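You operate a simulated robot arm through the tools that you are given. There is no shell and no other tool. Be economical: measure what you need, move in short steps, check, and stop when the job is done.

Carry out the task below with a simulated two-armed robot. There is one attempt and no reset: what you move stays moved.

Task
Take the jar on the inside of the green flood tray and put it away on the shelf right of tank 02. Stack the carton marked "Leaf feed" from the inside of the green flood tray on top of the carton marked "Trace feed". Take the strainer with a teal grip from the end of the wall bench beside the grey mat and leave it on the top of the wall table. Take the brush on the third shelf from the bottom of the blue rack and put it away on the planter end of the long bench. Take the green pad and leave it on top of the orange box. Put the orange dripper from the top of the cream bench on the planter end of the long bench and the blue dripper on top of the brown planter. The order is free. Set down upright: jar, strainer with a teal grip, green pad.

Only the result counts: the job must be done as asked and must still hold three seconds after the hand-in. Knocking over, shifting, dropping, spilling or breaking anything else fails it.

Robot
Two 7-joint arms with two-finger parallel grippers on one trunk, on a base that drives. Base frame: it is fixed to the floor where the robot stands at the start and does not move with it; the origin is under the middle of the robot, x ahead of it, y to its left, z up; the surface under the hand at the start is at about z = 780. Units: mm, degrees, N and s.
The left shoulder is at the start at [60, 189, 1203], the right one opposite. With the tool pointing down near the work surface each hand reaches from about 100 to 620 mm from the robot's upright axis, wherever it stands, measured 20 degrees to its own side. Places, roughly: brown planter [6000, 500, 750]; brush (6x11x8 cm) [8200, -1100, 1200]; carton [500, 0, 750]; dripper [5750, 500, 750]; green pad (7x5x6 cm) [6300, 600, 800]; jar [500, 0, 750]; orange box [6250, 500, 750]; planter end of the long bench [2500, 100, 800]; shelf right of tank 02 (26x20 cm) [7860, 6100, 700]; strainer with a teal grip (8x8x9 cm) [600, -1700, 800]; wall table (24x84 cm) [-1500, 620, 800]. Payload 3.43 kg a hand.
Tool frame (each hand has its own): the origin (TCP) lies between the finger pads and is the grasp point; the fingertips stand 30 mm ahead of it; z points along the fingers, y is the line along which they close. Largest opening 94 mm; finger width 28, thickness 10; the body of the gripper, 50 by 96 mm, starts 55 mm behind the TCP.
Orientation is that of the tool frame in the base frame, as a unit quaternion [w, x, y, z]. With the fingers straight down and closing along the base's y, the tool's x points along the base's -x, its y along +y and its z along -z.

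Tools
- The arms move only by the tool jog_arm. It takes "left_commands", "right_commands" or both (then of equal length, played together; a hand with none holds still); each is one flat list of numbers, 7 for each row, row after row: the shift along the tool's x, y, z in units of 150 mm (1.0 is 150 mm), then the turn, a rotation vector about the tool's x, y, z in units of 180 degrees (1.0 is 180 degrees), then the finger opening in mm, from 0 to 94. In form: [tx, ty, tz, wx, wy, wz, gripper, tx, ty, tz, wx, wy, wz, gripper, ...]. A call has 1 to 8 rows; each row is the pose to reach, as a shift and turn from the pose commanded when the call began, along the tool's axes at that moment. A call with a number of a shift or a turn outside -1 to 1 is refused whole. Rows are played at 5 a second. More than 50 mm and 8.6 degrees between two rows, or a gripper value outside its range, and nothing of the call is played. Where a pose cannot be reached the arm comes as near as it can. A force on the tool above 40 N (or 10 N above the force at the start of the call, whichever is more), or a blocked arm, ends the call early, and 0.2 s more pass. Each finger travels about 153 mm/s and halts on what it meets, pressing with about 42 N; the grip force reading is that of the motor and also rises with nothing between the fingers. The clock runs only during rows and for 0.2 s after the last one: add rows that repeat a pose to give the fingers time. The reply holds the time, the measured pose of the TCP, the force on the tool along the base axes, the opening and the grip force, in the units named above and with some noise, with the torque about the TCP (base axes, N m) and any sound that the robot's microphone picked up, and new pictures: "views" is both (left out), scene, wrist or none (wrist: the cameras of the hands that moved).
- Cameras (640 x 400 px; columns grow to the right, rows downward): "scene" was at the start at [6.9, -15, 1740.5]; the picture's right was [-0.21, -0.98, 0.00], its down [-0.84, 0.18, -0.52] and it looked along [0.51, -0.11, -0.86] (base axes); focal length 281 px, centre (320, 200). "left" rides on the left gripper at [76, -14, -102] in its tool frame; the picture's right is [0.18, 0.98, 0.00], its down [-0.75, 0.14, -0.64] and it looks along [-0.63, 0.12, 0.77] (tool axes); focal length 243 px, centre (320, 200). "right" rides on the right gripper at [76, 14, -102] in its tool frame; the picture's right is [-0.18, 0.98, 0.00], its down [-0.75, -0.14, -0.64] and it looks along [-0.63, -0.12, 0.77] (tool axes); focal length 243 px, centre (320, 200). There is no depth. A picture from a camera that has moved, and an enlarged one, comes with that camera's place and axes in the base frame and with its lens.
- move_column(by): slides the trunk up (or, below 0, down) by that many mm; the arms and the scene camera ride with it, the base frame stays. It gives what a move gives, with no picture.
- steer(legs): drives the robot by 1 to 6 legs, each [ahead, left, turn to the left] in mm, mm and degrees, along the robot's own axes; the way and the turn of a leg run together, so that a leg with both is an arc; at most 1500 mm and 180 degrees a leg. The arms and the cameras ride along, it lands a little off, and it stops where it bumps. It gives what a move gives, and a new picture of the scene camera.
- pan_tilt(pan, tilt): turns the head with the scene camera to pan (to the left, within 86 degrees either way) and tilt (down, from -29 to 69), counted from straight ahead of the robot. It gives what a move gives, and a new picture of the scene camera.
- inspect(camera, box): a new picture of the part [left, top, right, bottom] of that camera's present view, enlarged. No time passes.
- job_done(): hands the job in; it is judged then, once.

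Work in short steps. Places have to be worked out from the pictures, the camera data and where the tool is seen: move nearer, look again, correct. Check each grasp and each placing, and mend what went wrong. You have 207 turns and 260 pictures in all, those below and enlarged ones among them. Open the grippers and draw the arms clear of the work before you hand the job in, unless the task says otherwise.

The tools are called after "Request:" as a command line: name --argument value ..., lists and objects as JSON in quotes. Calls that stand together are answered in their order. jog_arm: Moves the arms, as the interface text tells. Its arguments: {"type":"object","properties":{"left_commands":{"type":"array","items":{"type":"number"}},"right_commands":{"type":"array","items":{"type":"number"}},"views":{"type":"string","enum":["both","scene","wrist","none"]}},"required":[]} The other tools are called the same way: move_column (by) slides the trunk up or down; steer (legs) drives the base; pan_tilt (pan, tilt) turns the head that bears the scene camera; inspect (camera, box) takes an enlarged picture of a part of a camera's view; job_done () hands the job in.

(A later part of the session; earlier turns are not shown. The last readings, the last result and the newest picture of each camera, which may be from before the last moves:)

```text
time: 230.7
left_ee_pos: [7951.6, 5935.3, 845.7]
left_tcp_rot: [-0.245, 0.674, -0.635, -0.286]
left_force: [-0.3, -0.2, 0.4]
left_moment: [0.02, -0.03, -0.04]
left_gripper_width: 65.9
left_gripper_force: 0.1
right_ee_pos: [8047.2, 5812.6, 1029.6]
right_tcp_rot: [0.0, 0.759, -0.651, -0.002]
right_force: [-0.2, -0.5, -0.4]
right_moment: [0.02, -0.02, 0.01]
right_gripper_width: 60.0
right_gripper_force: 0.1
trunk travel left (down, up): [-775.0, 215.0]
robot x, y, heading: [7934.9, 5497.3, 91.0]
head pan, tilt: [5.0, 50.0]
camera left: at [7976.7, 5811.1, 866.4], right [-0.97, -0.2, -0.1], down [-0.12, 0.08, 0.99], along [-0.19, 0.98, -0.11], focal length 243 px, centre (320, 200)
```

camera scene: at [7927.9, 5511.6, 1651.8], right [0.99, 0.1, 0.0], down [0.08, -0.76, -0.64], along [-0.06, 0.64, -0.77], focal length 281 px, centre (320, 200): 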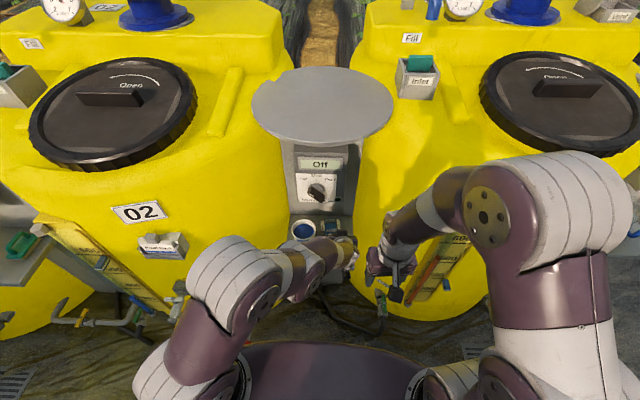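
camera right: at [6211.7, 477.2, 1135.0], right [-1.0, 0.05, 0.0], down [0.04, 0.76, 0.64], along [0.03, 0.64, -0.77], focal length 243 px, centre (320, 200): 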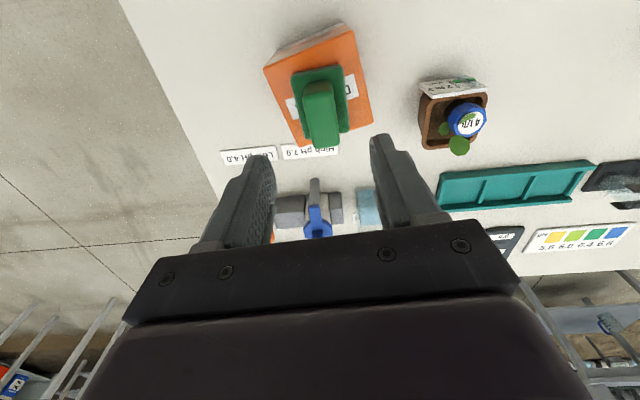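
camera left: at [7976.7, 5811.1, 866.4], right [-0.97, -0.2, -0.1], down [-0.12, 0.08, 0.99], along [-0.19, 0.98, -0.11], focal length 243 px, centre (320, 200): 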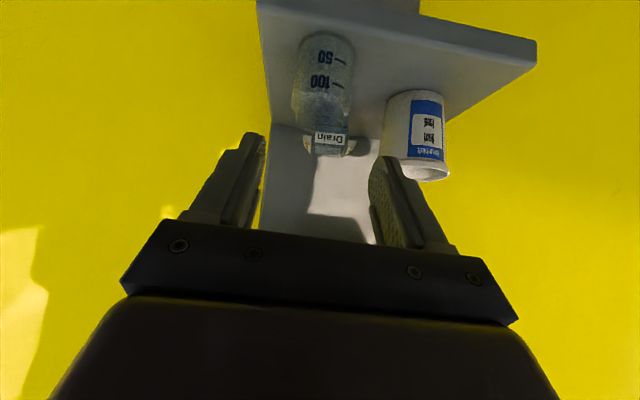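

The jar stands on the shelf. I reverse out and back down the same aisle, then turn toward the blue rack.

Request:
steer --legs '[[-650, 0, -0.9], [0, 400, 0], [-1500, 0, 0], [-1500, 0, 0], [-1300, 0, 0], [0, 0, -150]]'

Request:
pan_tilt --pan 0 --tilt 20

```text
time: 262.9
left_ee_pos: [7709.5, 108.4, 845.9]
left_tcp_rot: [0.34, 0.438, 0.817, -0.162]
left_force: [-1.1, 0.5, -0.7]
left_moment: [0.01, -0.01, -0.01]
left_gripper_width: 65.9
left_gripper_force: 0.1
right_ee_pos: [7563.4, 166.7, 1031.4]
right_tcp_rot: [0.001, 0.432, 0.902, 0.002]
right_force: [-1.1, -0.1, -0.2]
right_moment: [0.01, 0.01, 0.01]
right_gripper_width: 59.8
right_gripper_force: 0.1
trunk travel left (down, up): [-775.0, 215.0]
robot x, y, heading: [7501.6, 498.4, -59.2]
head pan, tilt: [5.0, 50.0]
camera scene: at [7517.8, 484.9, 1651.8], right [-0.81, -0.59, 0.0], down [-0.45, 0.62, -0.64], along [0.38, -0.52, -0.77], focal length 281 px, centre (320, 200)
```

scene: 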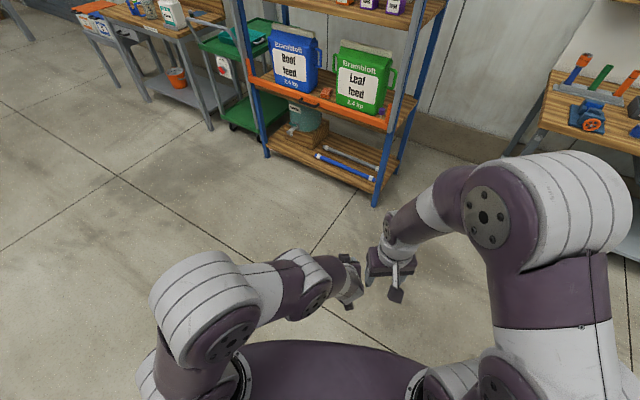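

```text
time: 263.9
left_ee_pos: [7708.6, 106.5, 844.5]
left_tcp_rot: [0.34, 0.437, 0.817, -0.162]
left_force: [0.2, 0.8, -0.4]
left_moment: [0.0, 0.04, -0.02]
left_gripper_width: 66.2
left_gripper_force: 0.1
right_ee_pos: [7563.4, 165.8, 1030.3]
right_tcp_rot: [0.002, 0.432, 0.902, 0.002]
right_force: [-0.4, -0.4, 0.2]
right_moment: [-0.01, 0.01, 0.01]
right_gripper_width: 59.9
right_gripper_force: 0.1
trunk travel left (down, up): [-775.0, 215.0]
robot x, y, heading: [7503.6, 495.3, -58.9]
head pan, tilt: [0.0, 20.0]
camera scene: at [7520.5, 467.3, 1697.3], right [-0.86, -0.51, 0.0], down [-0.18, 0.29, -0.94], along [0.48, -0.81, -0.34], focal length 281 px, centre (320, 200)
```

scene: 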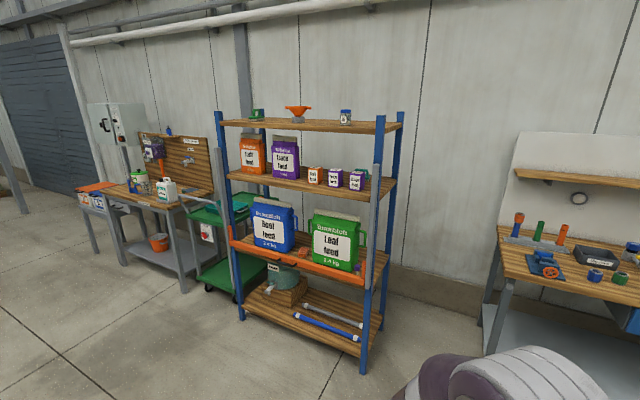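

Request:
inspect --camera "scene" --box '[210, 100, 410, 220]'

```text
3.20 times, centred on (310, 160) of scene
camera zoom: at [7520.5, 467.3, 1697.3], right [-0.86, -0.51, 0.0], down [-0.18, 0.29, -0.94], along [0.48, -0.81, -0.34], focal length 899 px, centre (352, 328)
```

zoom: 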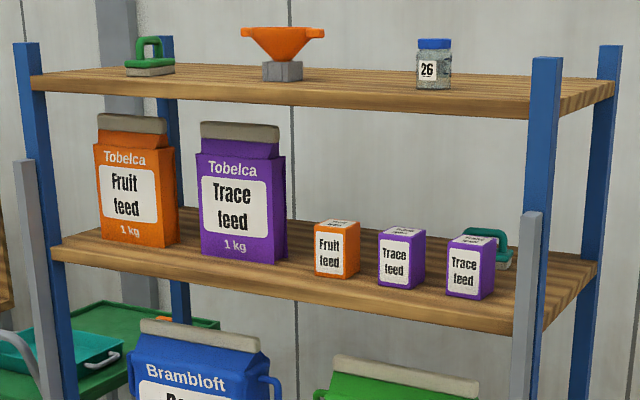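

The brush (teal handle) is on the third shelf's right end, behind a carton; I'll take it from the rack's open end with the right hand tilted 45°. First raise the trunk and tuck the left hand in, pointing down.

Request:
move_column --by 190

Request:
jog_arm --left_commands '[0.11, 0.12, -0.108, 0, 0.042, 0, 66, 0.22, 0.24, -0.216, 0, 0.084, 0, 66, 0.333, 0.36, -0.324, 0, 0.126, 0, 66, 0.444, 0.48, -0.432, 0, 0.168, 0, 66, 0.555, 0.6, -0.54, 0, 0.21, 0, 66, 0.667, 0.72, -0.648, 0, 0.25, 0, 66, 0.667, 0.72, -0.648, 0, 0.25, 0, 66]' --views "none"

Request:
jog_arm --left_commands '[0.2, 0, 0, 0, 0, 0, 66, 0.4, 0, 0, 0, 0, 0, 66, 0.6, 0, 0, 0, 0, 0, 66, 0.6, 0, 0, 0, 0, 0, 66]' --views "none"

```text
time: 265.9
left_ee_pos: [7708.8, 107.4, 1035.3]
left_tcp_rot: [0.34, 0.438, 0.816, -0.162]
left_force: [0.2, 0.3, 0.9]
left_moment: [-0.02, 0.03, -0.01]
left_gripper_width: 65.9
left_gripper_force: 0.0
right_ee_pos: [7562.5, 165.9, 1220.8]
right_tcp_rot: [0.002, 0.432, 0.902, 0.002]
right_force: [-0.2, 0.0, -0.6]
right_moment: [-0.01, 0.0, 0.0]
right_gripper_width: 60.1
right_gripper_force: 0.1
trunk travel left (down, up): [-965.0, 25.0]
robot x, y, heading: [7501.8, 497.3, -59.2]
head pan, tilt: [0.0, 20.0]
```

```text
time: 267.5
left_ee_pos: [7719.5, 283.7, 1038.1]
left_tcp_rot: [0.0, 0.467, 0.884, 0.017]
left_force: [-0.2, -0.4, 0.3]
left_moment: [-0.02, 0.02, 0.01]
left_gripper_width: 66.1
left_gripper_force: 0.1
right_ee_pos: [7563.4, 166.5, 1219.5]
right_tcp_rot: [0.002, 0.432, 0.902, 0.0]
right_force: [-0.5, 0.1, -0.8]
right_moment: [0.0, 0.01, 0.01]
right_gripper_width: 60.0
right_gripper_force: 0.0
trunk travel left (down, up): [-965.0, 25.0]
robot x, y, heading: [7502.7, 495.3, -59.0]
head pan, tilt: [0.0, 20.0]
```

```text
time: 268.5
left_ee_pos: [7669.0, 357.4, 1037.6]
left_tcp_rot: [0.001, 0.468, 0.884, 0.018]
left_force: [0.3, -0.5, 0.1]
left_moment: [0.03, 0.01, 0.01]
left_gripper_width: 65.9
left_gripper_force: 0.0
right_ee_pos: [7564.0, 164.8, 1220.2]
right_tcp_rot: [0.002, 0.432, 0.902, 0.002]
right_force: [0.0, 1.2, 0.1]
right_moment: [0.05, 0.0, 0.01]
right_gripper_width: 59.7
right_gripper_force: 0.1
trunk travel left (down, up): [-965.0, 25.0]
robot x, y, heading: [7503.7, 497.1, -59.3]
head pan, tilt: [0.0, 20.0]
```

Request:
steer --legs '[[0, 0, 59.2], [0, -1200, 0]]'

Request:
pan_tilt --pan -30 --tilt 35

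```text
time: 277.2
left_ee_pos: [7724.6, -627.1, 1039.0]
left_tcp_rot: [-0.007, -0.04, 0.999, 0.016]
left_force: [0.6, 0.1, 0.7]
left_moment: [-0.01, 0.01, 0.03]
left_gripper_width: 66.2
left_gripper_force: 0.1
right_ee_pos: [7838.5, -812.6, 1220.8]
right_tcp_rot: [0.001, -0.079, 0.997, 0.002]
right_force: [0.8, -0.4, -0.8]
right_moment: [-0.01, -0.01, 0.0]
right_gripper_width: 60.2
right_gripper_force: 0.1
trunk travel left (down, up): [-965.0, 25.0]
robot x, y, heading: [7526.7, -700.3, 1.2]
head pan, tilt: [0.0, 20.0]
camera scene: at [7554.9, -702.1, 1887.4], right [0.02, -1.0, 0.0], down [-0.34, -0.01, -0.94], along [0.94, 0.02, -0.34], focal length 281 px, centre (320, 200)
```

scene: 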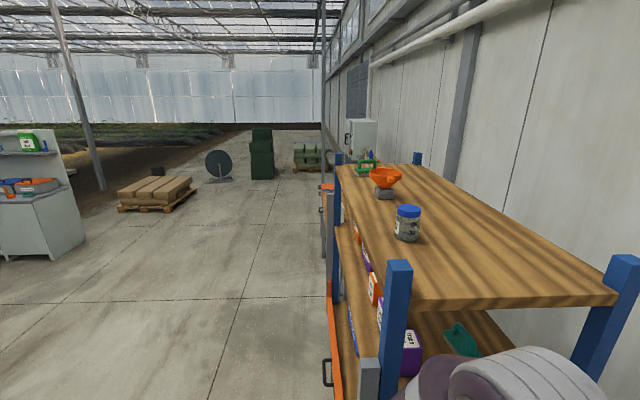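

```text
time: 278.2
left_ee_pos: [7723.5, -627.2, 1038.5]
left_tcp_rot: [-0.008, -0.04, 0.999, 0.016]
left_force: [-0.7, 0.8, 0.5]
left_moment: [0.0, 0.0, 0.01]
left_gripper_width: 65.9
left_gripper_force: 0.1
right_ee_pos: [7838.2, -813.6, 1221.3]
right_tcp_rot: [0.0, -0.08, 0.997, 0.002]
right_force: [0.2, -0.7, -0.4]
right_moment: [0.05, 0.0, 0.01]
right_gripper_width: 59.9
right_gripper_force: 0.1
trunk travel left (down, up): [-965.0, 25.0]
robot x, y, heading: [7520.8, -702.6, 1.3]
head pan, tilt: [-30.0, 35.0]
camera scene: at [7539.1, -747.3, 1863.6], right [-0.48, -0.88, 0.0], down [-0.5, 0.28, -0.82], along [0.72, -0.39, -0.57], focal length 281 px, centre (320, 200)
```

scene: 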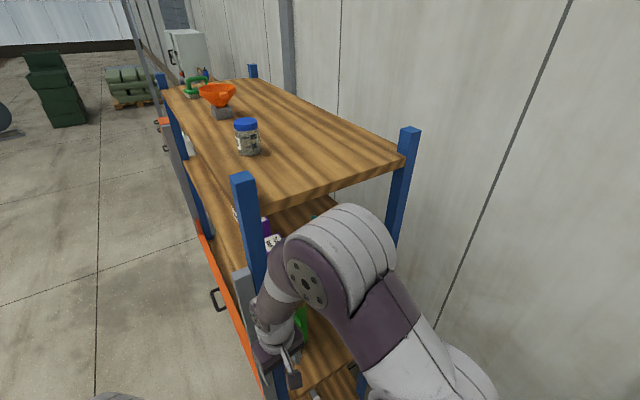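

The end of the rack (x≈7985, y −840…−1230) is open. I pitch the right hand to 45° forward while moving it to my right.

Request:
jog_arm --right_commands '[0.05, -0.06, 0, 0, -0.042, 0, 80, 0.1, -0.12, 0, 0, -0.084, 0, 80, 0.15, -0.18, 0, 0, -0.126, 0, 80, 0.2, -0.24, 0, 0, -0.168, 0, 80, 0.25, -0.3, 0, 0, -0.21, 0, 80, 0.3, -0.36, 0, 0, -0.25, 0, 80, 0.3, -0.36, 0, 0, -0.25, 0, 80]' --views "none"

Request:
steer --legs '[[0, -220, -1.3]]'

Request:
inspect --camera "right" --box '[0, 0, 640, 400]'

```text
time: 279.1
left_ee_pos: [7724.6, -628.1, 1037.5]
left_tcp_rot: [-0.008, -0.04, 0.999, 0.016]
left_force: [0.1, -0.3, -0.6]
left_moment: [0.01, -0.01, -0.03]
left_gripper_width: 65.8
left_gripper_force: 0.1
right_ee_pos: [7827.0, -848.4, 1225.6]
right_tcp_rot: [0.248, -0.076, 0.966, 0.022]
right_force: [0.0, -0.3, 0.8]
right_moment: [-0.07, 0.16, -0.04]
right_gripper_width: 80.0
right_gripper_force: 0.0
trunk travel left (down, up): [-965.0, 25.0]
robot x, y, heading: [7519.9, -703.3, 1.4]
head pan, tilt: [-30.0, 35.0]
stopped in row 4 (right hand): the force on the tool passed its limit at 77 N (the readings are from after the stop); the commanded pose is now the measured one
```

```text
time: 281.0
left_ee_pos: [7733.1, -840.0, 1038.7]
left_tcp_rot: [-0.007, -0.023, 1.0, 0.018]
left_force: [-0.2, 0.2, 0.0]
left_moment: [0.04, -0.03, 0.0]
left_gripper_width: 66.2
left_gripper_force: 0.1
right_ee_pos: [7827.3, -1064.6, 1225.8]
right_tcp_rot: [0.248, -0.058, 0.967, 0.019]
right_force: [0.0, -0.4, -0.7]
right_moment: [0.04, 0.01, 0.03]
right_gripper_width: 80.2
right_gripper_force: 0.0
trunk travel left (down, up): [-965.0, 25.0]
robot x, y, heading: [7526.0, -902.6, -0.8]
head pan, tilt: [-30.0, 35.0]
stopped in leg 1: the robot was blocked; the commanded pose is now the measured one
camera scene: at [7542.8, -956.6, 1863.4], right [-0.51, -0.86, 0.0], down [-0.49, 0.3, -0.82], along [0.7, -0.42, -0.57], focal length 281 px, centre (320, 200)
```

scene: 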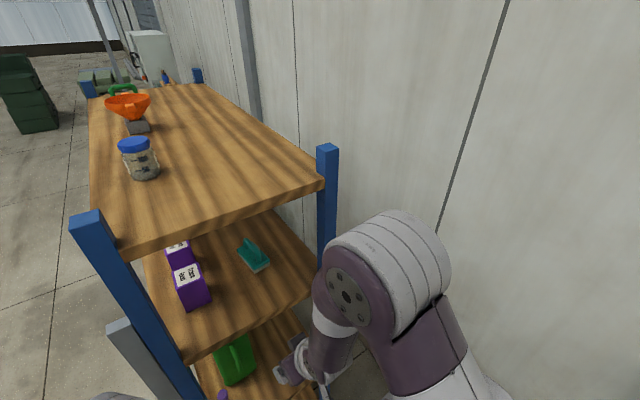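

```text
1.00 times, centred on (320, 200) of right (not enlarged: the box is as wide or as high as the picture)
camera zoom: at [7710.7, -1065.5, 1279.2], right [0.04, 0.99, 0.1], down [0.37, -0.11, 0.92], along [0.93, 0.0, -0.37], focal length 243 px, centre (320, 200)
```

zoom: 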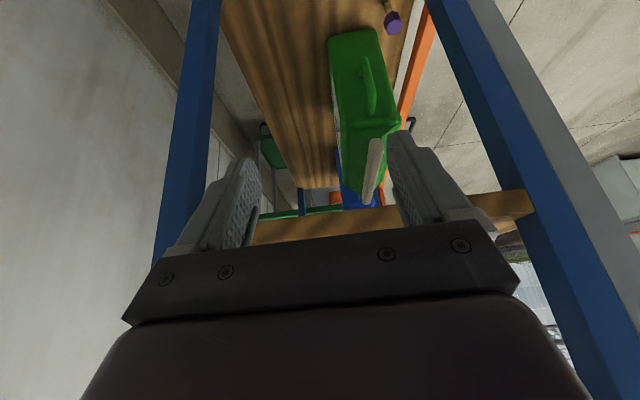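

The base was blocked at the end, probably near the tool bench behind right. I look to the right side before moving further.

Request:
pan_tilt --pan -86 --tilt 60

```text
time: 282.2
left_ee_pos: [7732.4, -836.5, 1037.9]
left_tcp_rot: [-0.007, -0.023, 1.0, 0.016]
left_force: [0.0, 0.4, 0.2]
left_moment: [-0.01, 0.03, -0.02]
left_gripper_width: 65.9
left_gripper_force: 0.0
right_ee_pos: [7828.8, -1060.9, 1225.8]
right_tcp_rot: [0.249, -0.058, 0.967, 0.017]
right_force: [-0.8, -0.2, -1.1]
right_moment: [-0.03, 0.01, -0.02]
right_gripper_width: 80.1
right_gripper_force: 0.0
trunk travel left (down, up): [-965.0, 25.0]
robot x, y, heading: [7529.8, -905.9, -0.8]
head pan, tilt: [-85.9, 60.0]
camera scene: at [7471.6, -972.4, 1829.3], right [-1.0, -0.06, 0.0], down [-0.05, 0.86, -0.5], along [0.03, -0.5, -0.87], focal length 281 px, centre (320, 200)
```

scene: 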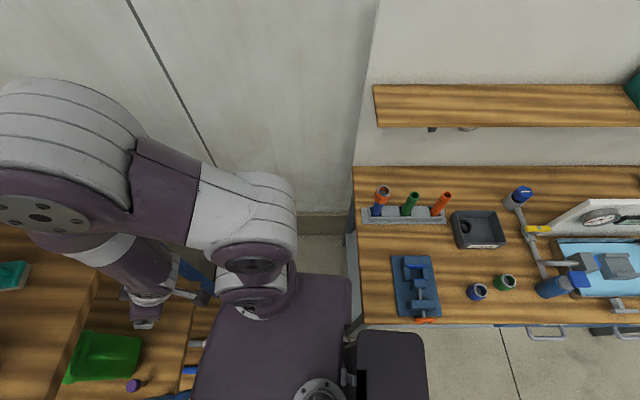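

The bench corner is just behind my right side; everything on it stands. I move ahead 85 mm, slightly left.

Request:
steer --legs '[[15, 15, 0], [75, 0, 0.8]]'

Request:
pan_tilt --pan -30 --tilt 40

Request:
inspect --camera "right" --box '[0, 0, 640, 400]'

```text
time: 283.6
left_ee_pos: [7814.3, -819.9, 1040.0]
left_tcp_rot: [-0.005, -0.03, 0.999, 0.016]
left_force: [-0.9, 0.3, 1.5]
left_moment: [0.0, -0.07, -0.02]
left_gripper_width: 66.2
left_gripper_force: 0.1
right_ee_pos: [7911.7, -1044.3, 1228.0]
right_tcp_rot: [0.251, -0.064, 0.966, 0.019]
right_force: [0.1, -0.8, 0.9]
right_moment: [-0.02, 0.1, 0.0]
right_gripper_width: 79.8
right_gripper_force: 0.1
trunk travel left (down, up): [-965.0, 25.0]
robot x, y, heading: [7615.7, -888.9, 0.1]
head pan, tilt: [-85.9, 60.0]
camera scene: at [7550.5, -960.2, 1828.8], right [-1.0, -0.07, -0.01], down [-0.06, 0.86, -0.5], along [0.04, -0.5, -0.87], focal length 281 px, centre (320, 200)
```

scene: 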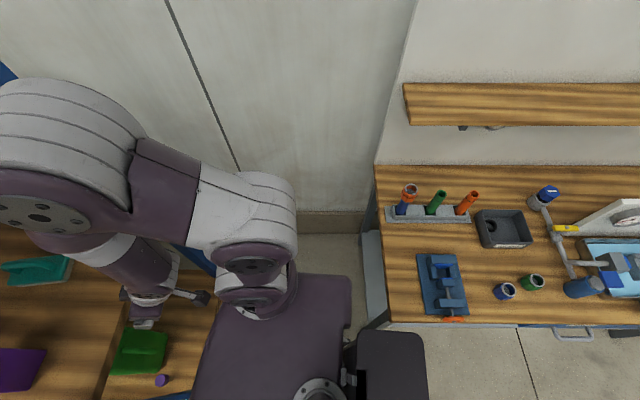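

```text
time: 284.9
left_ee_pos: [7819.7, -819.9, 1039.4]
left_tcp_rot: [-0.007, -0.031, 0.999, 0.015]
left_force: [-0.6, 0.1, 0.1]
left_moment: [-0.03, -0.04, -0.02]
left_gripper_width: 66.1
left_gripper_force: 0.0
right_ee_pos: [7917.8, -1041.5, 1226.6]
right_tcp_rot: [0.249, -0.065, 0.966, 0.019]
right_force: [0.6, 0.1, -0.5]
right_moment: [0.05, 0.04, -0.02]
right_gripper_width: 79.8
right_gripper_force: 0.1
trunk travel left (down, up): [-965.0, 25.0]
robot x, y, heading: [7614.9, -887.9, -0.1]
head pan, tilt: [-30.0, 40.0]
camera scene: at [7628.7, -934.1, 1856.0], right [-0.5, -0.87, 0.0], down [-0.56, 0.32, -0.77], along [0.66, -0.38, -0.64], focal length 281 px, centre (320, 200)
```

scene: 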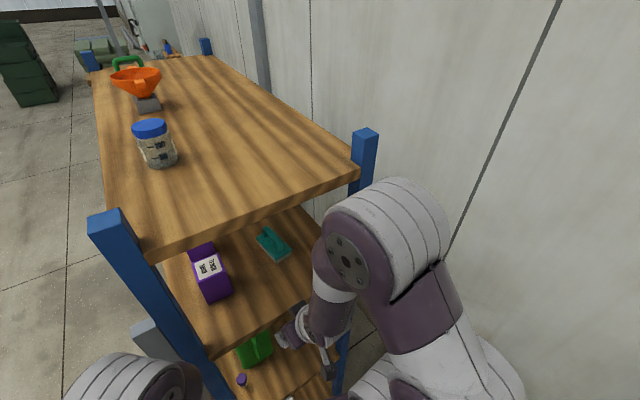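

```text
1.00 times, centred on (320, 200) of right (not enlarged: the box is as wide or as high as the picture)
camera zoom: at [7801.1, -1044.3, 1279.8], right [0.03, 1.0, 0.09], down [0.37, -0.1, 0.93], along [0.93, 0.01, -0.37], focal length 243 px, centre (320, 200)
```

zoom: 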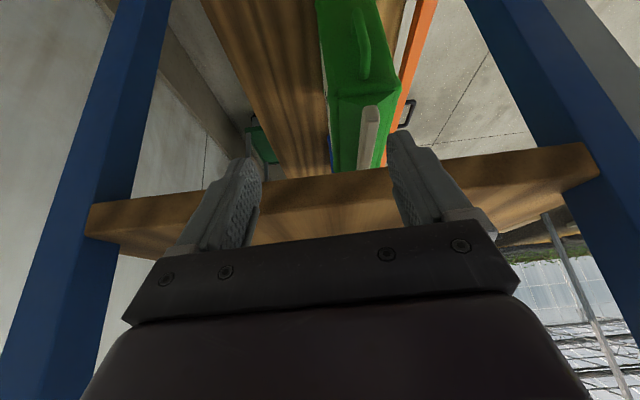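

Request:
inspect --camera "scene" --box '[180, 190, 340, 310]'

```text
3.33 times, centred on (260, 250) of scene
camera zoom: at [7628.7, -934.1, 1856.0], right [-0.5, -0.87, 0.0], down [-0.56, 0.32, -0.77], along [0.66, -0.38, -0.64], focal length 937 px, centre (520, 33)
```

zoom: 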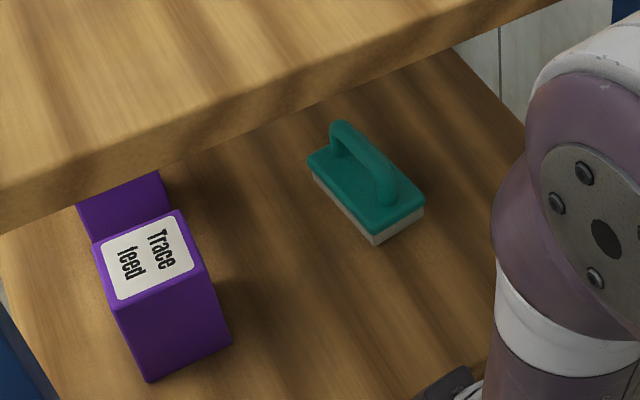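

The brush (about (8121,-1103) to (8207,-1064), handle turned 24°) is clear of its neighbours. I raise the right hand and flatten it to about 30° below horizontal with a 15° yaw.

Request:
jog_arm --right_commands '[-0.075, -0.08, -0.157, -0.004, -0.034, -0.007, 80, -0.15, -0.157, -0.314, -0.008, -0.069, -0.014, 80, -0.224, -0.236, -0.471, -0.011, -0.103, -0.02, 80, -0.298, -0.314, -0.628, -0.015, -0.138, -0.027, 80, -0.373, -0.393, -0.785, -0.019, -0.172, -0.034, 80, -0.373, -0.393, -0.785, -0.019, -0.172, -0.034, 80]' --views "both"

```text
time: 286.3
left_ee_pos: [7820.6, -819.1, 1039.9]
left_tcp_rot: [-0.008, -0.029, 0.999, 0.015]
left_force: [0.4, -0.6, -0.1]
left_moment: [-0.03, 0.04, 0.0]
left_gripper_width: 65.8
left_gripper_force: 0.0
right_ee_pos: [7952.7, -1131.4, 1330.1]
right_tcp_rot: [0.495, -0.116, 0.859, 0.052]
right_force: [-0.6, 0.5, -0.2]
right_moment: [-0.04, 0.01, -0.04]
right_gripper_width: 80.2
right_gripper_force: 0.1
right hand out of reach, approached as far as the arm can: row 2, 3, 4, 5, 6
trunk travel left (down, up): [-965.0, 25.0]
robot x, y, heading: [7617.4, -889.0, 0.2]
head pan, tilt: [-30.0, 40.0]
camera scene: at [7631.2, -933.3, 1856.0], right [-0.5, -0.87, 0.0], down [-0.56, 0.32, -0.77], along [0.66, -0.38, -0.64], focal length 281 px, centre (320, 200)
camera right: at [7826.5, -1148.9, 1316.0], right [-0.16, 0.98, 0.13], down [-0.14, -0.16, 0.98], along [0.98, 0.13, 0.16], focal length 243 px, centre (320, 200)
```

scene: 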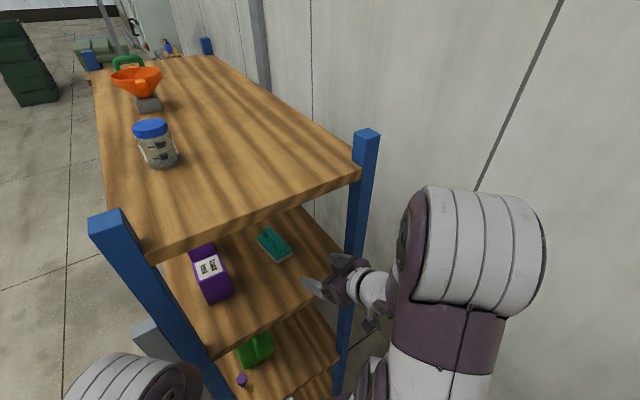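
right: 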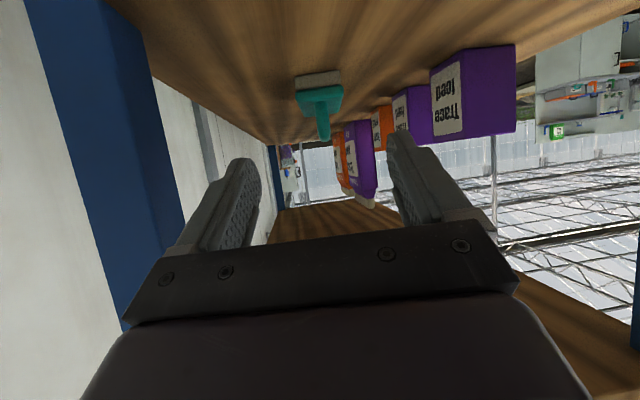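

The view is clear: handle at about y −1089, z 1250–1290. I move to a pre-grasp point inside the shelf.

Request:
jog_arm --right_commands '[-0.09, -0.01, 0.2, 0, 0, 0, 80, -0.18, -0.02, 0.4, 0, 0, 0, 80, -0.27, -0.03, 0.6, 0, 0, 0, 80, -0.363, -0.04, 0.81, 0, 0, 0, 80, -0.363, -0.04, 0.81, 0, 0, 0, 80]' --views "wrist"

```text
time: 287.5
left_ee_pos: [7821.0, -819.2, 1039.3]
left_tcp_rot: [-0.008, -0.03, 0.999, 0.015]
left_force: [-0.1, -0.6, 0.1]
left_moment: [0.0, 0.01, 0.01]
left_gripper_width: 66.1
left_gripper_force: 0.2
right_ee_pos: [8079.1, -1104.2, 1318.2]
right_tcp_rot: [0.496, -0.116, 0.859, 0.051]
right_force: [-0.9, -0.7, 0.2]
right_moment: [-0.01, -0.02, 0.01]
right_gripper_width: 79.9
right_gripper_force: 0.1
trunk travel left (down, up): [-965.0, 25.0]
robot x, y, heading: [7618.2, -886.8, -0.0]
head pan, tilt: [-30.0, 40.0]
camera right: at [7953.6, -1122.5, 1303.4], right [-0.16, 0.98, 0.13], down [-0.14, -0.16, 0.98], along [0.98, 0.13, 0.16], focal length 243 px, centre (320, 200)
```

right: 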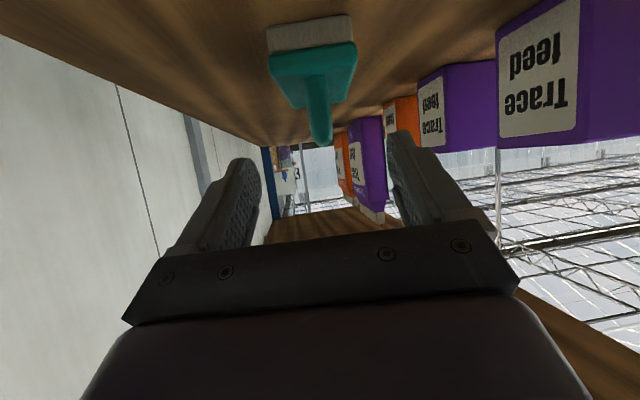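

Request:
jog_arm --right_commands '[-0.006, -0.006, 0.2, 0, 0, 0, 80, -0.012, -0.012, 0.4, 0, 0, 0, 80, -0.018, -0.017, 0.587, 0, 0, 0, 80, -0.018, -0.017, 0.587, 0, 0, 0, 80]' --views "both"

```text
time: 288.5
left_ee_pos: [7820.3, -818.8, 1038.2]
left_tcp_rot: [-0.008, -0.029, 0.999, 0.015]
left_force: [0.6, -0.3, -0.1]
left_moment: [-0.01, -0.03, -0.03]
left_gripper_width: 65.9
left_gripper_force: 0.1
right_ee_pos: [8154.6, -1087.1, 1274.5]
right_tcp_rot: [0.495, -0.115, 0.86, 0.05]
right_force: [0.0, 0.0, 0.4]
right_moment: [0.0, -0.01, 0.0]
right_gripper_width: 80.3
right_gripper_force: 0.1
trunk travel left (down, up): [-965.0, 25.0]
robot x, y, heading: [7618.5, -886.7, 0.2]
head pan, tilt: [-30.0, 40.0]
camera scene: at [7630.0, -933.8, 1856.0], right [-0.5, -0.87, 0.0], down [-0.56, 0.32, -0.77], along [0.66, -0.38, -0.64], focal length 281 px, centre (320, 200)
camera right: at [8029.0, -1106.3, 1261.0], right [-0.16, 0.98, 0.13], down [-0.14, -0.15, 0.98], along [0.98, 0.13, 0.16], focal length 243 px, centre (320, 200)
```

scene: 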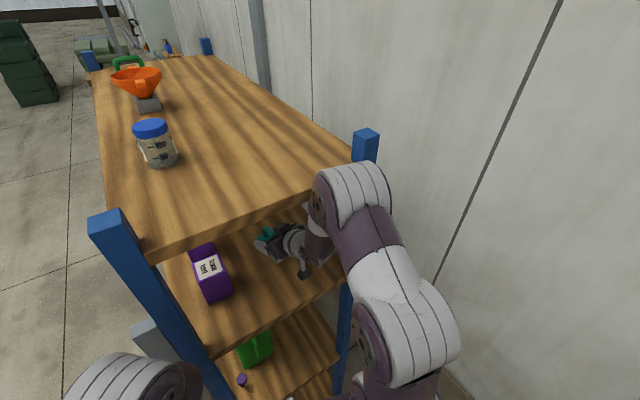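
right: 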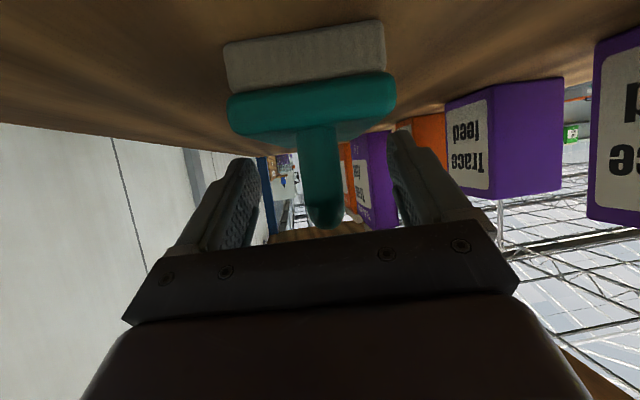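

Request:
inspect --camera "scene" --box '[230, 200, 340, 290]'

```text
4.44 times, centred on (285, 245) of scene
camera zoom: at [7630.0, -933.8, 1856.0], right [-0.5, -0.87, 0.0], down [-0.56, 0.32, -0.77], along [0.66, -0.38, -0.64], focal length 1249 px, centre (476, 0)
```

zoom: 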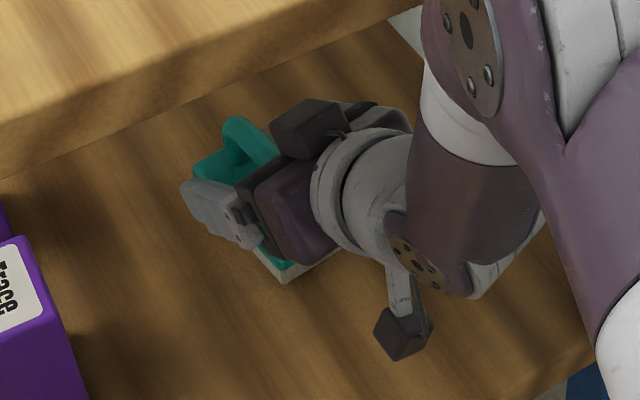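

The fingers straddle the handle well. I close.

Request:
jog_arm --right_commands '[0, 0, 0, 0, 0, 0, 50, 0, 0, 0, 0, 0, 0, 20, 0, 0, 0, 0, 0, 0, 0, 0, 0, 0, 0, 0, 0, 0, 0, 0, 0, 0, 0, 0, 0]' --views "wrist"

```text
time: 289.7
left_ee_pos: [7819.9, -818.8, 1039.2]
left_tcp_rot: [-0.007, -0.03, 0.999, 0.015]
left_force: [0.0, -0.2, -0.8]
left_moment: [0.04, 0.03, -0.01]
left_gripper_width: 66.0
left_gripper_force: 0.1
right_ee_pos: [8155.6, -1086.5, 1276.4]
right_tcp_rot: [0.498, -0.115, 0.858, 0.05]
right_force: [4.0, 0.7, 16.0]
right_moment: [0.09, -0.18, -0.08]
right_gripper_width: 19.0
right_gripper_force: 42.2
trunk travel left (down, up): [-965.0, 25.0]
robot x, y, heading: [7616.6, -891.3, 0.2]
head pan, tilt: [-30.0, 40.0]
camera right: at [8028.9, -1105.8, 1262.3], right [-0.16, 0.98, 0.13], down [-0.14, -0.15, 0.98], along [0.98, 0.13, 0.17], focal length 243 px, centre (320, 200)
```

right: 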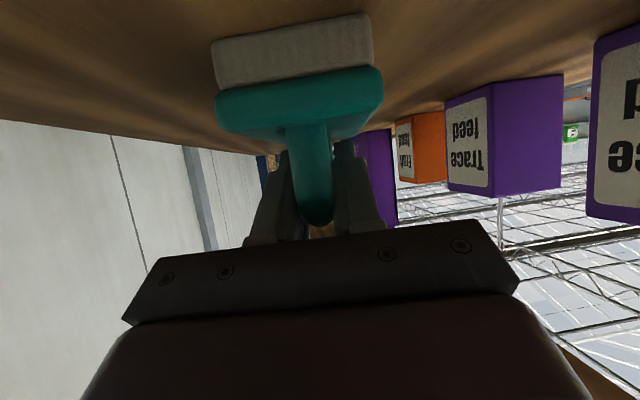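

Gripped at 19 mm. I lift 40 mm.

Request:
jog_arm --right_commands '[-0.03, -0.001, -0.017, 0, 0, 0, 0, -0.1, -0.003, -0.06, 0, 0, 0, 0, -0.23, -0.007, -0.134, 0, 0, 0, 0, -0.23, -0.007, -0.134, 0, 0, 0, 0]' --views "wrist"

```text
time: 290.7
left_ee_pos: [7821.3, -819.5, 1037.3]
left_tcp_rot: [-0.008, -0.029, 0.999, 0.015]
left_force: [0.5, -0.4, -0.1]
left_moment: [0.0, -0.01, 0.01]
left_gripper_width: 66.1
left_gripper_force: 0.1
right_ee_pos: [8157.0, -1087.9, 1315.9]
right_tcp_rot: [0.495, -0.116, 0.86, 0.051]
right_force: [-0.2, 0.1, -1.2]
right_moment: [0.02, 0.02, -0.02]
right_gripper_width: 18.7
right_gripper_force: 42.1
trunk travel left (down, up): [-965.0, 25.0]
robot x, y, heading: [7619.8, -892.8, -0.0]
head pan, tilt: [-30.0, 40.0]
camera right: at [8029.2, -1106.6, 1300.6], right [-0.16, 0.98, 0.13], down [-0.14, -0.15, 0.98], along [0.98, 0.13, 0.16], focal length 243 px, centre (320, 200)
```

right: 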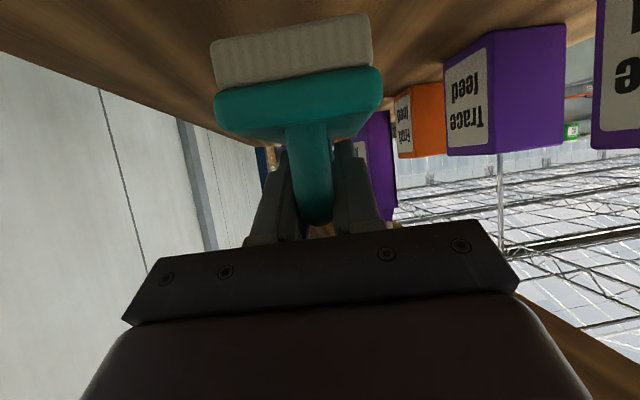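

Request:
jog_arm --right_commands '[0.116, 0.06, -0.2, 0, 0, 0, 0, 0.232, 0.121, -0.405, 0, 0, 0, 0, 0.35, 0.182, -0.61, 0, 0, 0, 0, 0.465, 0.242, -0.81, 0, 0, 0, 0, 0.465, 0.242, -0.81, 0, 0, 0, 0]' --views "none"

Request:
steer --legs '[[-40, 60, 0], [-40, 40, 0]]'

```text
time: 291.9
left_ee_pos: [7820.9, -820.0, 1039.5]
left_tcp_rot: [-0.007, -0.029, 0.999, 0.015]
left_force: [0.2, -0.3, -0.5]
left_moment: [-0.04, -0.01, 0.01]
left_gripper_width: 65.9
left_gripper_force: 0.1
right_ee_pos: [8008.3, -1087.5, 1313.7]
right_tcp_rot: [0.495, -0.115, 0.86, 0.051]
right_force: [0.0, -0.7, -1.5]
right_moment: [-0.01, 0.03, 0.01]
right_gripper_width: 19.1
right_gripper_force: 42.5
trunk travel left (down, up): [-965.0, 25.0]
robot x, y, heading: [7616.1, -892.1, 0.1]
head pan, tilt: [-30.0, 40.0]
```

```text
time: 293.5
left_ee_pos: [7746.7, -725.7, 1038.4]
left_tcp_rot: [-0.011, -0.031, 0.999, 0.019]
left_force: [0.5, -0.3, -0.7]
left_moment: [0.02, 0.06, 0.01]
left_gripper_width: 66.0
left_gripper_force: 0.0
right_ee_pos: [7937.0, -997.4, 1309.6]
right_tcp_rot: [0.493, -0.113, 0.861, 0.055]
right_force: [0.8, -0.8, -2.0]
right_moment: [0.04, -0.01, 0.11]
right_gripper_width: 19.0
right_gripper_force: 41.6
trunk travel left (down, up): [-965.0, 25.0]
robot x, y, heading: [7536.2, -794.0, 0.1]
head pan, tilt: [-30.0, 40.0]
camera scene: at [7562.8, -848.1, 1855.3], right [-0.5, -0.87, 0.0], down [-0.56, 0.33, -0.76], along [0.66, -0.38, -0.65], focal length 281 px, centre (320, 200)
```

scene: 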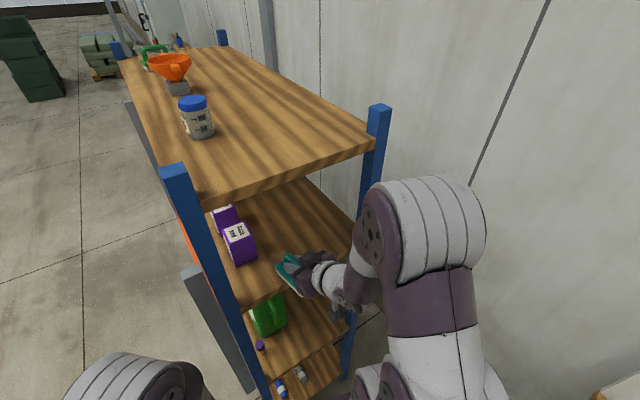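

Request:
steer --legs '[[-230, 0, 0], [0, 400, 0]]'

Request:
pan_tilt --pan -30 --tilt 20

```text
time: 297.3
left_ee_pos: [7508.0, -321.7, 1038.8]
left_tcp_rot: [-0.008, -0.026, 1.0, 0.015]
left_force: [-0.7, -0.5, -0.1]
left_moment: [0.0, 0.05, 0.02]
left_gripper_width: 66.1
left_gripper_force: 0.1
right_ee_pos: [7693.8, -592.1, 1314.3]
right_tcp_rot: [0.495, -0.111, 0.86, 0.049]
right_force: [-0.6, 0.5, -1.2]
right_moment: [-0.02, 0.01, 0.03]
right_gripper_width: 18.6
right_gripper_force: 42.4
trunk travel left (down, up): [-965.0, 25.0]
robot x, y, heading: [7302.4, -389.4, -0.3]
head pan, tilt: [-30.0, 40.0]
camera scene: at [7316.1, -435.1, 1855.9], right [-0.51, -0.86, 0.0], down [-0.55, 0.33, -0.77], along [0.66, -0.39, -0.64], focal length 281 px, centre (320, 200)
```

scene: 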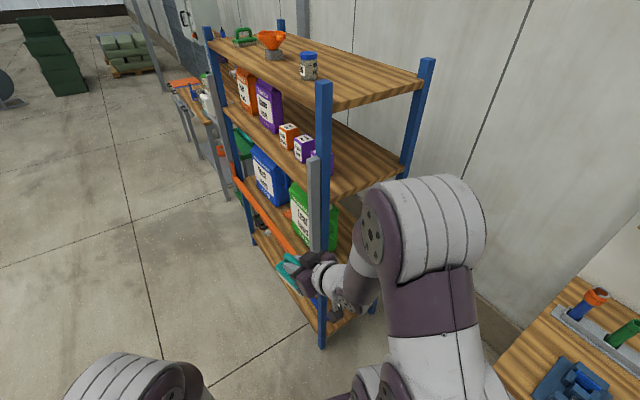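

```text
time: 298.1
left_ee_pos: [7507.5, -319.5, 1039.2]
left_tcp_rot: [-0.007, -0.025, 1.0, 0.015]
left_force: [-0.5, -0.4, -0.9]
left_moment: [-0.02, -0.03, 0.0]
left_gripper_width: 66.1
left_gripper_force: 0.1
right_ee_pos: [7693.0, -589.3, 1315.4]
right_tcp_rot: [0.495, -0.112, 0.86, 0.049]
right_force: [-0.3, 0.0, -1.1]
right_moment: [0.01, 0.02, 0.0]
right_gripper_width: 18.5
right_gripper_force: 41.8
trunk travel left (down, up): [-965.0, 25.0]
robot x, y, heading: [7301.3, -388.1, -0.4]
head pan, tilt: [-30.0, 20.0]
camera scene: at [7323.4, -435.9, 1887.4], right [-0.51, -0.86, 0.0], down [-0.3, 0.17, -0.94], along [0.81, -0.48, -0.34], focal length 281 px, centre (320, 200)
```

scene: 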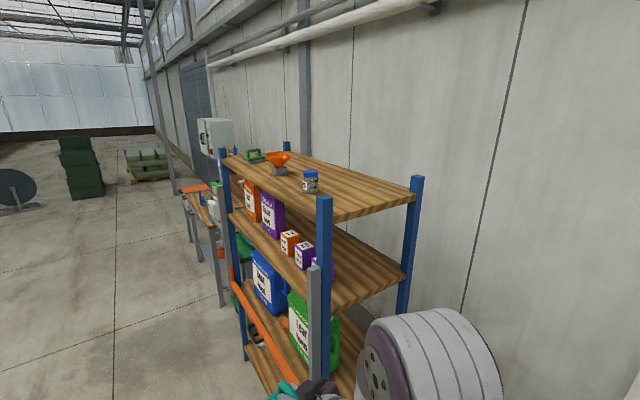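

The brush is out and the rack is undisturbed. Now the orange dripper: I turn to face the cream bench and slide over to it, lowering the trunk.

Request:
steer --legs '[[0, 0, 90.4], [0, 1430, 0], [400, 0, 0]]'

Request:
move_column --by -190

Request:
pan_tilt --pan 0 --tilt 50

```text
time: 311.3
left_ee_pos: [5778.9, 210.4, 1038.1]
left_tcp_rot: [0.016, 0.731, -0.682, -0.007]
left_force: [0.1, -0.3, -0.5]
left_moment: [-0.02, 0.0, 0.0]
left_gripper_width: 66.2
left_gripper_force: 0.1
right_ee_pos: [6045.2, 400.1, 1314.4]
right_tcp_rot: [-0.312, 0.692, -0.522, -0.388]
right_force: [-0.3, 0.0, 0.0]
right_moment: [-0.02, 0.0, -0.02]
right_gripper_width: 17.9
right_gripper_force: 41.4
trunk travel left (down, up): [-965.0, 25.0]
robot x, y, heading: [5851.1, 7.2, 90.9]
head pan, tilt: [-30.0, 20.0]
camera scene: at [5899.0, 26.0, 1887.5], right [0.87, -0.49, 0.0], down [-0.17, -0.3, -0.94], along [0.46, 0.82, -0.34], focal length 281 px, centre (320, 200)
```

scene: 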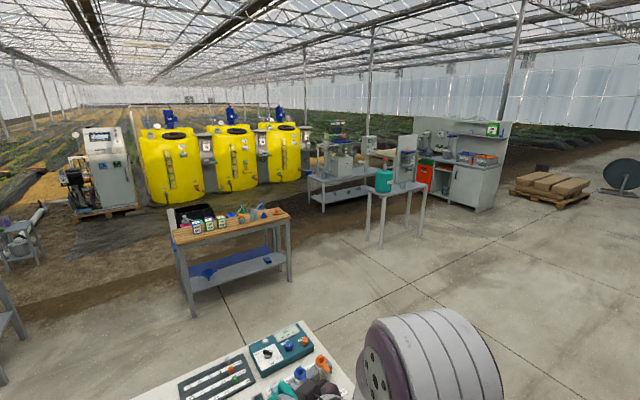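

```text
time: 313.4
left_ee_pos: [5779.3, 212.9, 849.6]
left_tcp_rot: [0.016, 0.731, -0.682, -0.006]
left_force: [-0.2, 0.9, 0.8]
left_moment: [-0.03, -0.02, -0.03]
left_gripper_width: 66.2
left_gripper_force: 0.1
right_ee_pos: [6045.7, 403.3, 1125.2]
right_tcp_rot: [-0.312, 0.692, -0.523, -0.387]
right_force: [-1.0, -0.1, -0.4]
right_moment: [-0.01, -0.01, 0.0]
right_gripper_width: 17.8
right_gripper_force: 41.3
trunk travel left (down, up): [-775.0, 215.0]
robot x, y, heading: [5850.5, 9.9, 90.8]
head pan, tilt: [-30.0, 20.0]
```

```text
time: 314.3
left_ee_pos: [5778.8, 212.8, 847.8]
left_tcp_rot: [0.017, 0.731, -0.682, -0.005]
left_force: [0.3, 0.3, 0.8]
left_moment: [-0.01, 0.01, -0.01]
left_gripper_width: 66.1
left_gripper_force: 0.2
right_ee_pos: [6046.4, 401.8, 1123.8]
right_tcp_rot: [-0.312, 0.692, -0.523, -0.388]
right_force: [1.0, -0.5, -1.1]
right_moment: [0.0, 0.02, 0.04]
right_gripper_width: 17.4
right_gripper_force: 42.1
trunk travel left (down, up): [-775.0, 215.0]
robot x, y, heading: [5854.3, 10.2, 90.7]
head pan, tilt: [0.0, 50.0]
camera scene: at [5852.6, 24.0, 1651.9], right [1.0, 0.01, 0.0], down [0.01, -0.77, -0.64], along [-0.01, 0.64, -0.77], focal length 281 px, centre (320, 200)
```

scene: 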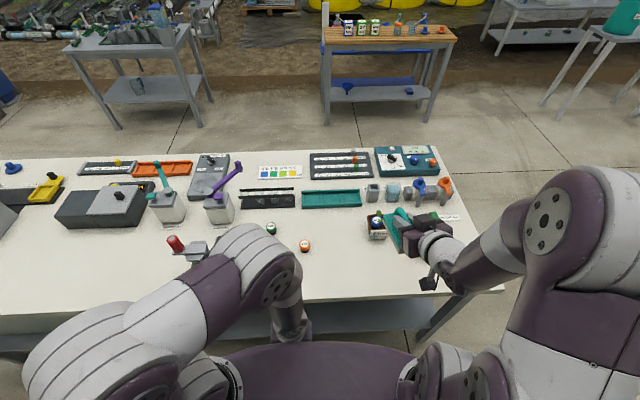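

Request:
jog_arm --left_commands '[0, 0, -0.27, 0, 0, 0, 70, 0, 0, -0.55, 0, 0, 0, 70, -0.3, -0.05, -0.55, 0, 0, 0, 70, -0.6, -0.1, -0.55, 0, 0, 0, 70, -0.9, -0.15, -0.55, 0, 0, 0, 70, -0.9, -0.15, -0.55, 0, 0, 0, 70]' --views "wrist"

```text
time: 314.8
left_ee_pos: [5781.3, 211.8, 887.3]
left_tcp_rot: [0.015, 0.738, -0.674, -0.003]
left_force: [4.4, 37.3, -165.4]
left_moment: [7.6, 6.41, 1.63]
left_gripper_width: 70.0
left_gripper_force: 0.0
right_ee_pos: [6046.5, 401.7, 1123.3]
right_tcp_rot: [-0.312, 0.692, -0.523, -0.388]
right_force: [-0.4, -0.7, -1.1]
right_moment: [-0.01, 0.02, 0.0]
right_gripper_width: 17.7
right_gripper_force: 42.2
trunk travel left (down, up): [-775.0, 215.0]
robot x, y, heading: [5854.1, 6.5, 90.5]
head pan, tilt: [0.0, 50.0]
stopped in row 2 (left hand): the force on the tool passed its limit at 579 N (the readings are from after the stop); the commanded pose is now the measured one
camera left: at [5805.3, 139.0, 991.5], right [-0.96, -0.27, 0.03], down [-0.19, 0.75, 0.63], along [-0.19, 0.6, -0.77], focal length 243 px, centre (320, 200)
```

left: 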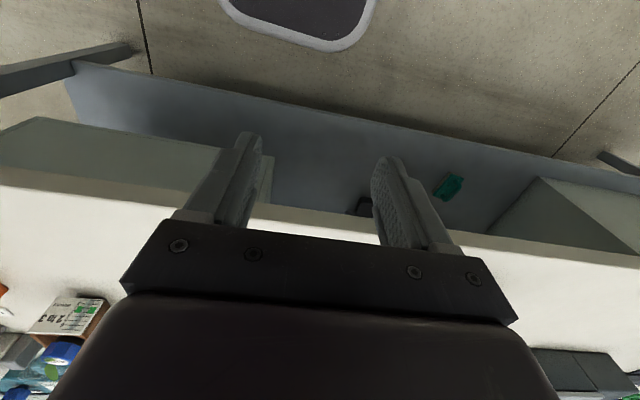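

The hand bumped my own arm (too close to the body). I ease down and move it forward first, away from the shoulder.

Request:
jog_arm --left_commands '[0, 0, 0.1, 0, 0, 0, 70, 0, 0, 0.15, 0, 0, 0, 70]' --views "none"

```text
time: 315.4
left_ee_pos: [5780.3, 210.6, 867.8]
left_tcp_rot: [0.015, 0.736, -0.677, -0.003]
left_force: [0.2, -0.1, -0.8]
left_moment: [0.0, -0.03, 0.02]
left_gripper_width: 70.2
left_gripper_force: 0.0
right_ee_pos: [6045.8, 403.0, 1124.3]
right_tcp_rot: [-0.312, 0.692, -0.523, -0.388]
right_force: [-0.8, -0.4, -1.3]
right_moment: [0.02, 0.01, 0.02]
right_gripper_width: 17.6
right_gripper_force: 42.2
trunk travel left (down, up): [-775.0, 215.0]
robot x, y, heading: [5851.1, 6.2, 90.6]
head pan, tilt: [0.0, 50.0]
```

Request:
jog_arm --left_commands '[-0.25, -0.04, 0, 0, 0, 0, 70, -0.5, -0.08, 0, 0, 0, 0, 70, -0.75, -0.12, -0.05, 0, 0, 0, 70, -1, -0.16, -0.1, 0, 0, 0, 70, -1, -0.16, -0.1, 0, 0, 0, 70]' --views "none"

Request:
jog_arm --left_commands '[-0.25, -0.04, -0.1, 0, 0, 0, 70, -0.5, -0.08, -0.2, 0, 0, 0, 70, -0.75, -0.12, -0.3, 0, 0, 0, 70, -0.75, -0.12, -0.3, 0, 0, 0, 70]' --views "wrist"

```text
time: 316.6
left_ee_pos: [5791.8, 363.9, 880.9]
left_tcp_rot: [0.015, 0.736, -0.676, -0.004]
left_force: [0.3, 0.1, 0.7]
left_moment: [0.0, -0.02, 0.0]
left_gripper_width: 70.1
left_gripper_force: 0.1
right_ee_pos: [6046.5, 401.2, 1124.3]
right_tcp_rot: [-0.312, 0.692, -0.522, -0.389]
right_force: [0.3, 0.3, -1.3]
right_moment: [-0.03, -0.03, -0.03]
right_gripper_width: 17.7
right_gripper_force: 42.2
trunk travel left (down, up): [-775.0, 215.0]
robot x, y, heading: [5849.2, 8.3, 90.6]
head pan, tilt: [0.0, 50.0]
```

```text
time: 317.6
left_ee_pos: [5801.0, 478.1, 921.1]
left_tcp_rot: [0.015, 0.736, -0.676, -0.003]
left_force: [-0.4, -0.1, 0.0]
left_moment: [-0.04, 0.0, 0.01]
left_gripper_width: 70.0
left_gripper_force: 0.1
right_ee_pos: [6046.0, 402.8, 1123.5]
right_tcp_rot: [-0.313, 0.691, -0.523, -0.389]
right_force: [0.3, -0.5, -1.5]
right_moment: [0.06, 0.0, -0.01]
right_gripper_width: 17.7
right_gripper_force: 41.8
trunk travel left (down, up): [-775.0, 215.0]
robot x, y, heading: [5849.1, 6.7, 90.9]
head pan, tilt: [0.0, 50.0]
camera left: at [5824.8, 405.3, 1025.2], right [-0.96, -0.27, 0.03], down [-0.19, 0.75, 0.63], along [-0.19, 0.61, -0.77], focal length 243 px, centre (320, 200)
```

left: 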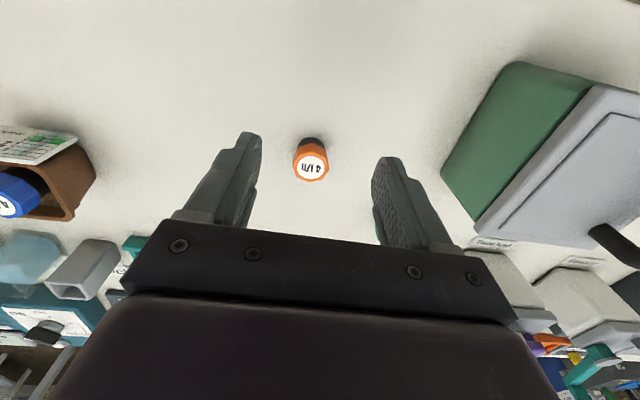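

Orange dripper at about (5792,531). I move over it and descend.

Request:
jog_arm --left_commands '[-0.12, 0.01, 0.1, 0, 0, 0, 70, -0.24, 0.02, 0.2, 0, 0, 0, 70, -0.357, 0.03, 0.35, 0, 0, 0, 70, -0.357, 0.03, 0.5, 0, 0, 0, 70, -0.357, 0.03, 0.61, 0, 0, 0, 70, -0.357, 0.03, 0.61, 0, 0, 0, 70]' --views "wrist"

```text
time: 319.0
left_ee_pos: [5790.4, 529.7, 826.6]
left_tcp_rot: [0.015, 0.737, -0.676, -0.003]
left_force: [-0.4, -0.1, 0.7]
left_moment: [0.0, 0.0, -0.03]
left_gripper_width: 69.8
left_gripper_force: 0.0
right_ee_pos: [6045.8, 403.6, 1123.7]
right_tcp_rot: [-0.312, 0.692, -0.522, -0.388]
right_force: [1.2, 0.0, -1.0]
right_moment: [0.0, -0.01, -0.02]
right_gripper_width: 17.6
right_gripper_force: 41.8
trunk travel left (down, up): [-775.0, 215.0]
robot x, y, heading: [5855.6, 9.4, 90.8]
head pan, tilt: [0.0, 50.0]
camera left: at [5814.1, 456.3, 931.7], right [-0.96, -0.27, 0.03], down [-0.19, 0.75, 0.63], along [-0.19, 0.61, -0.77], focal length 243 px, centre (320, 200)
```

left: 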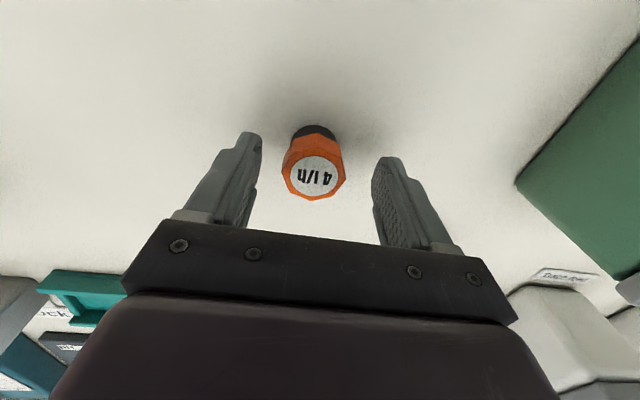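

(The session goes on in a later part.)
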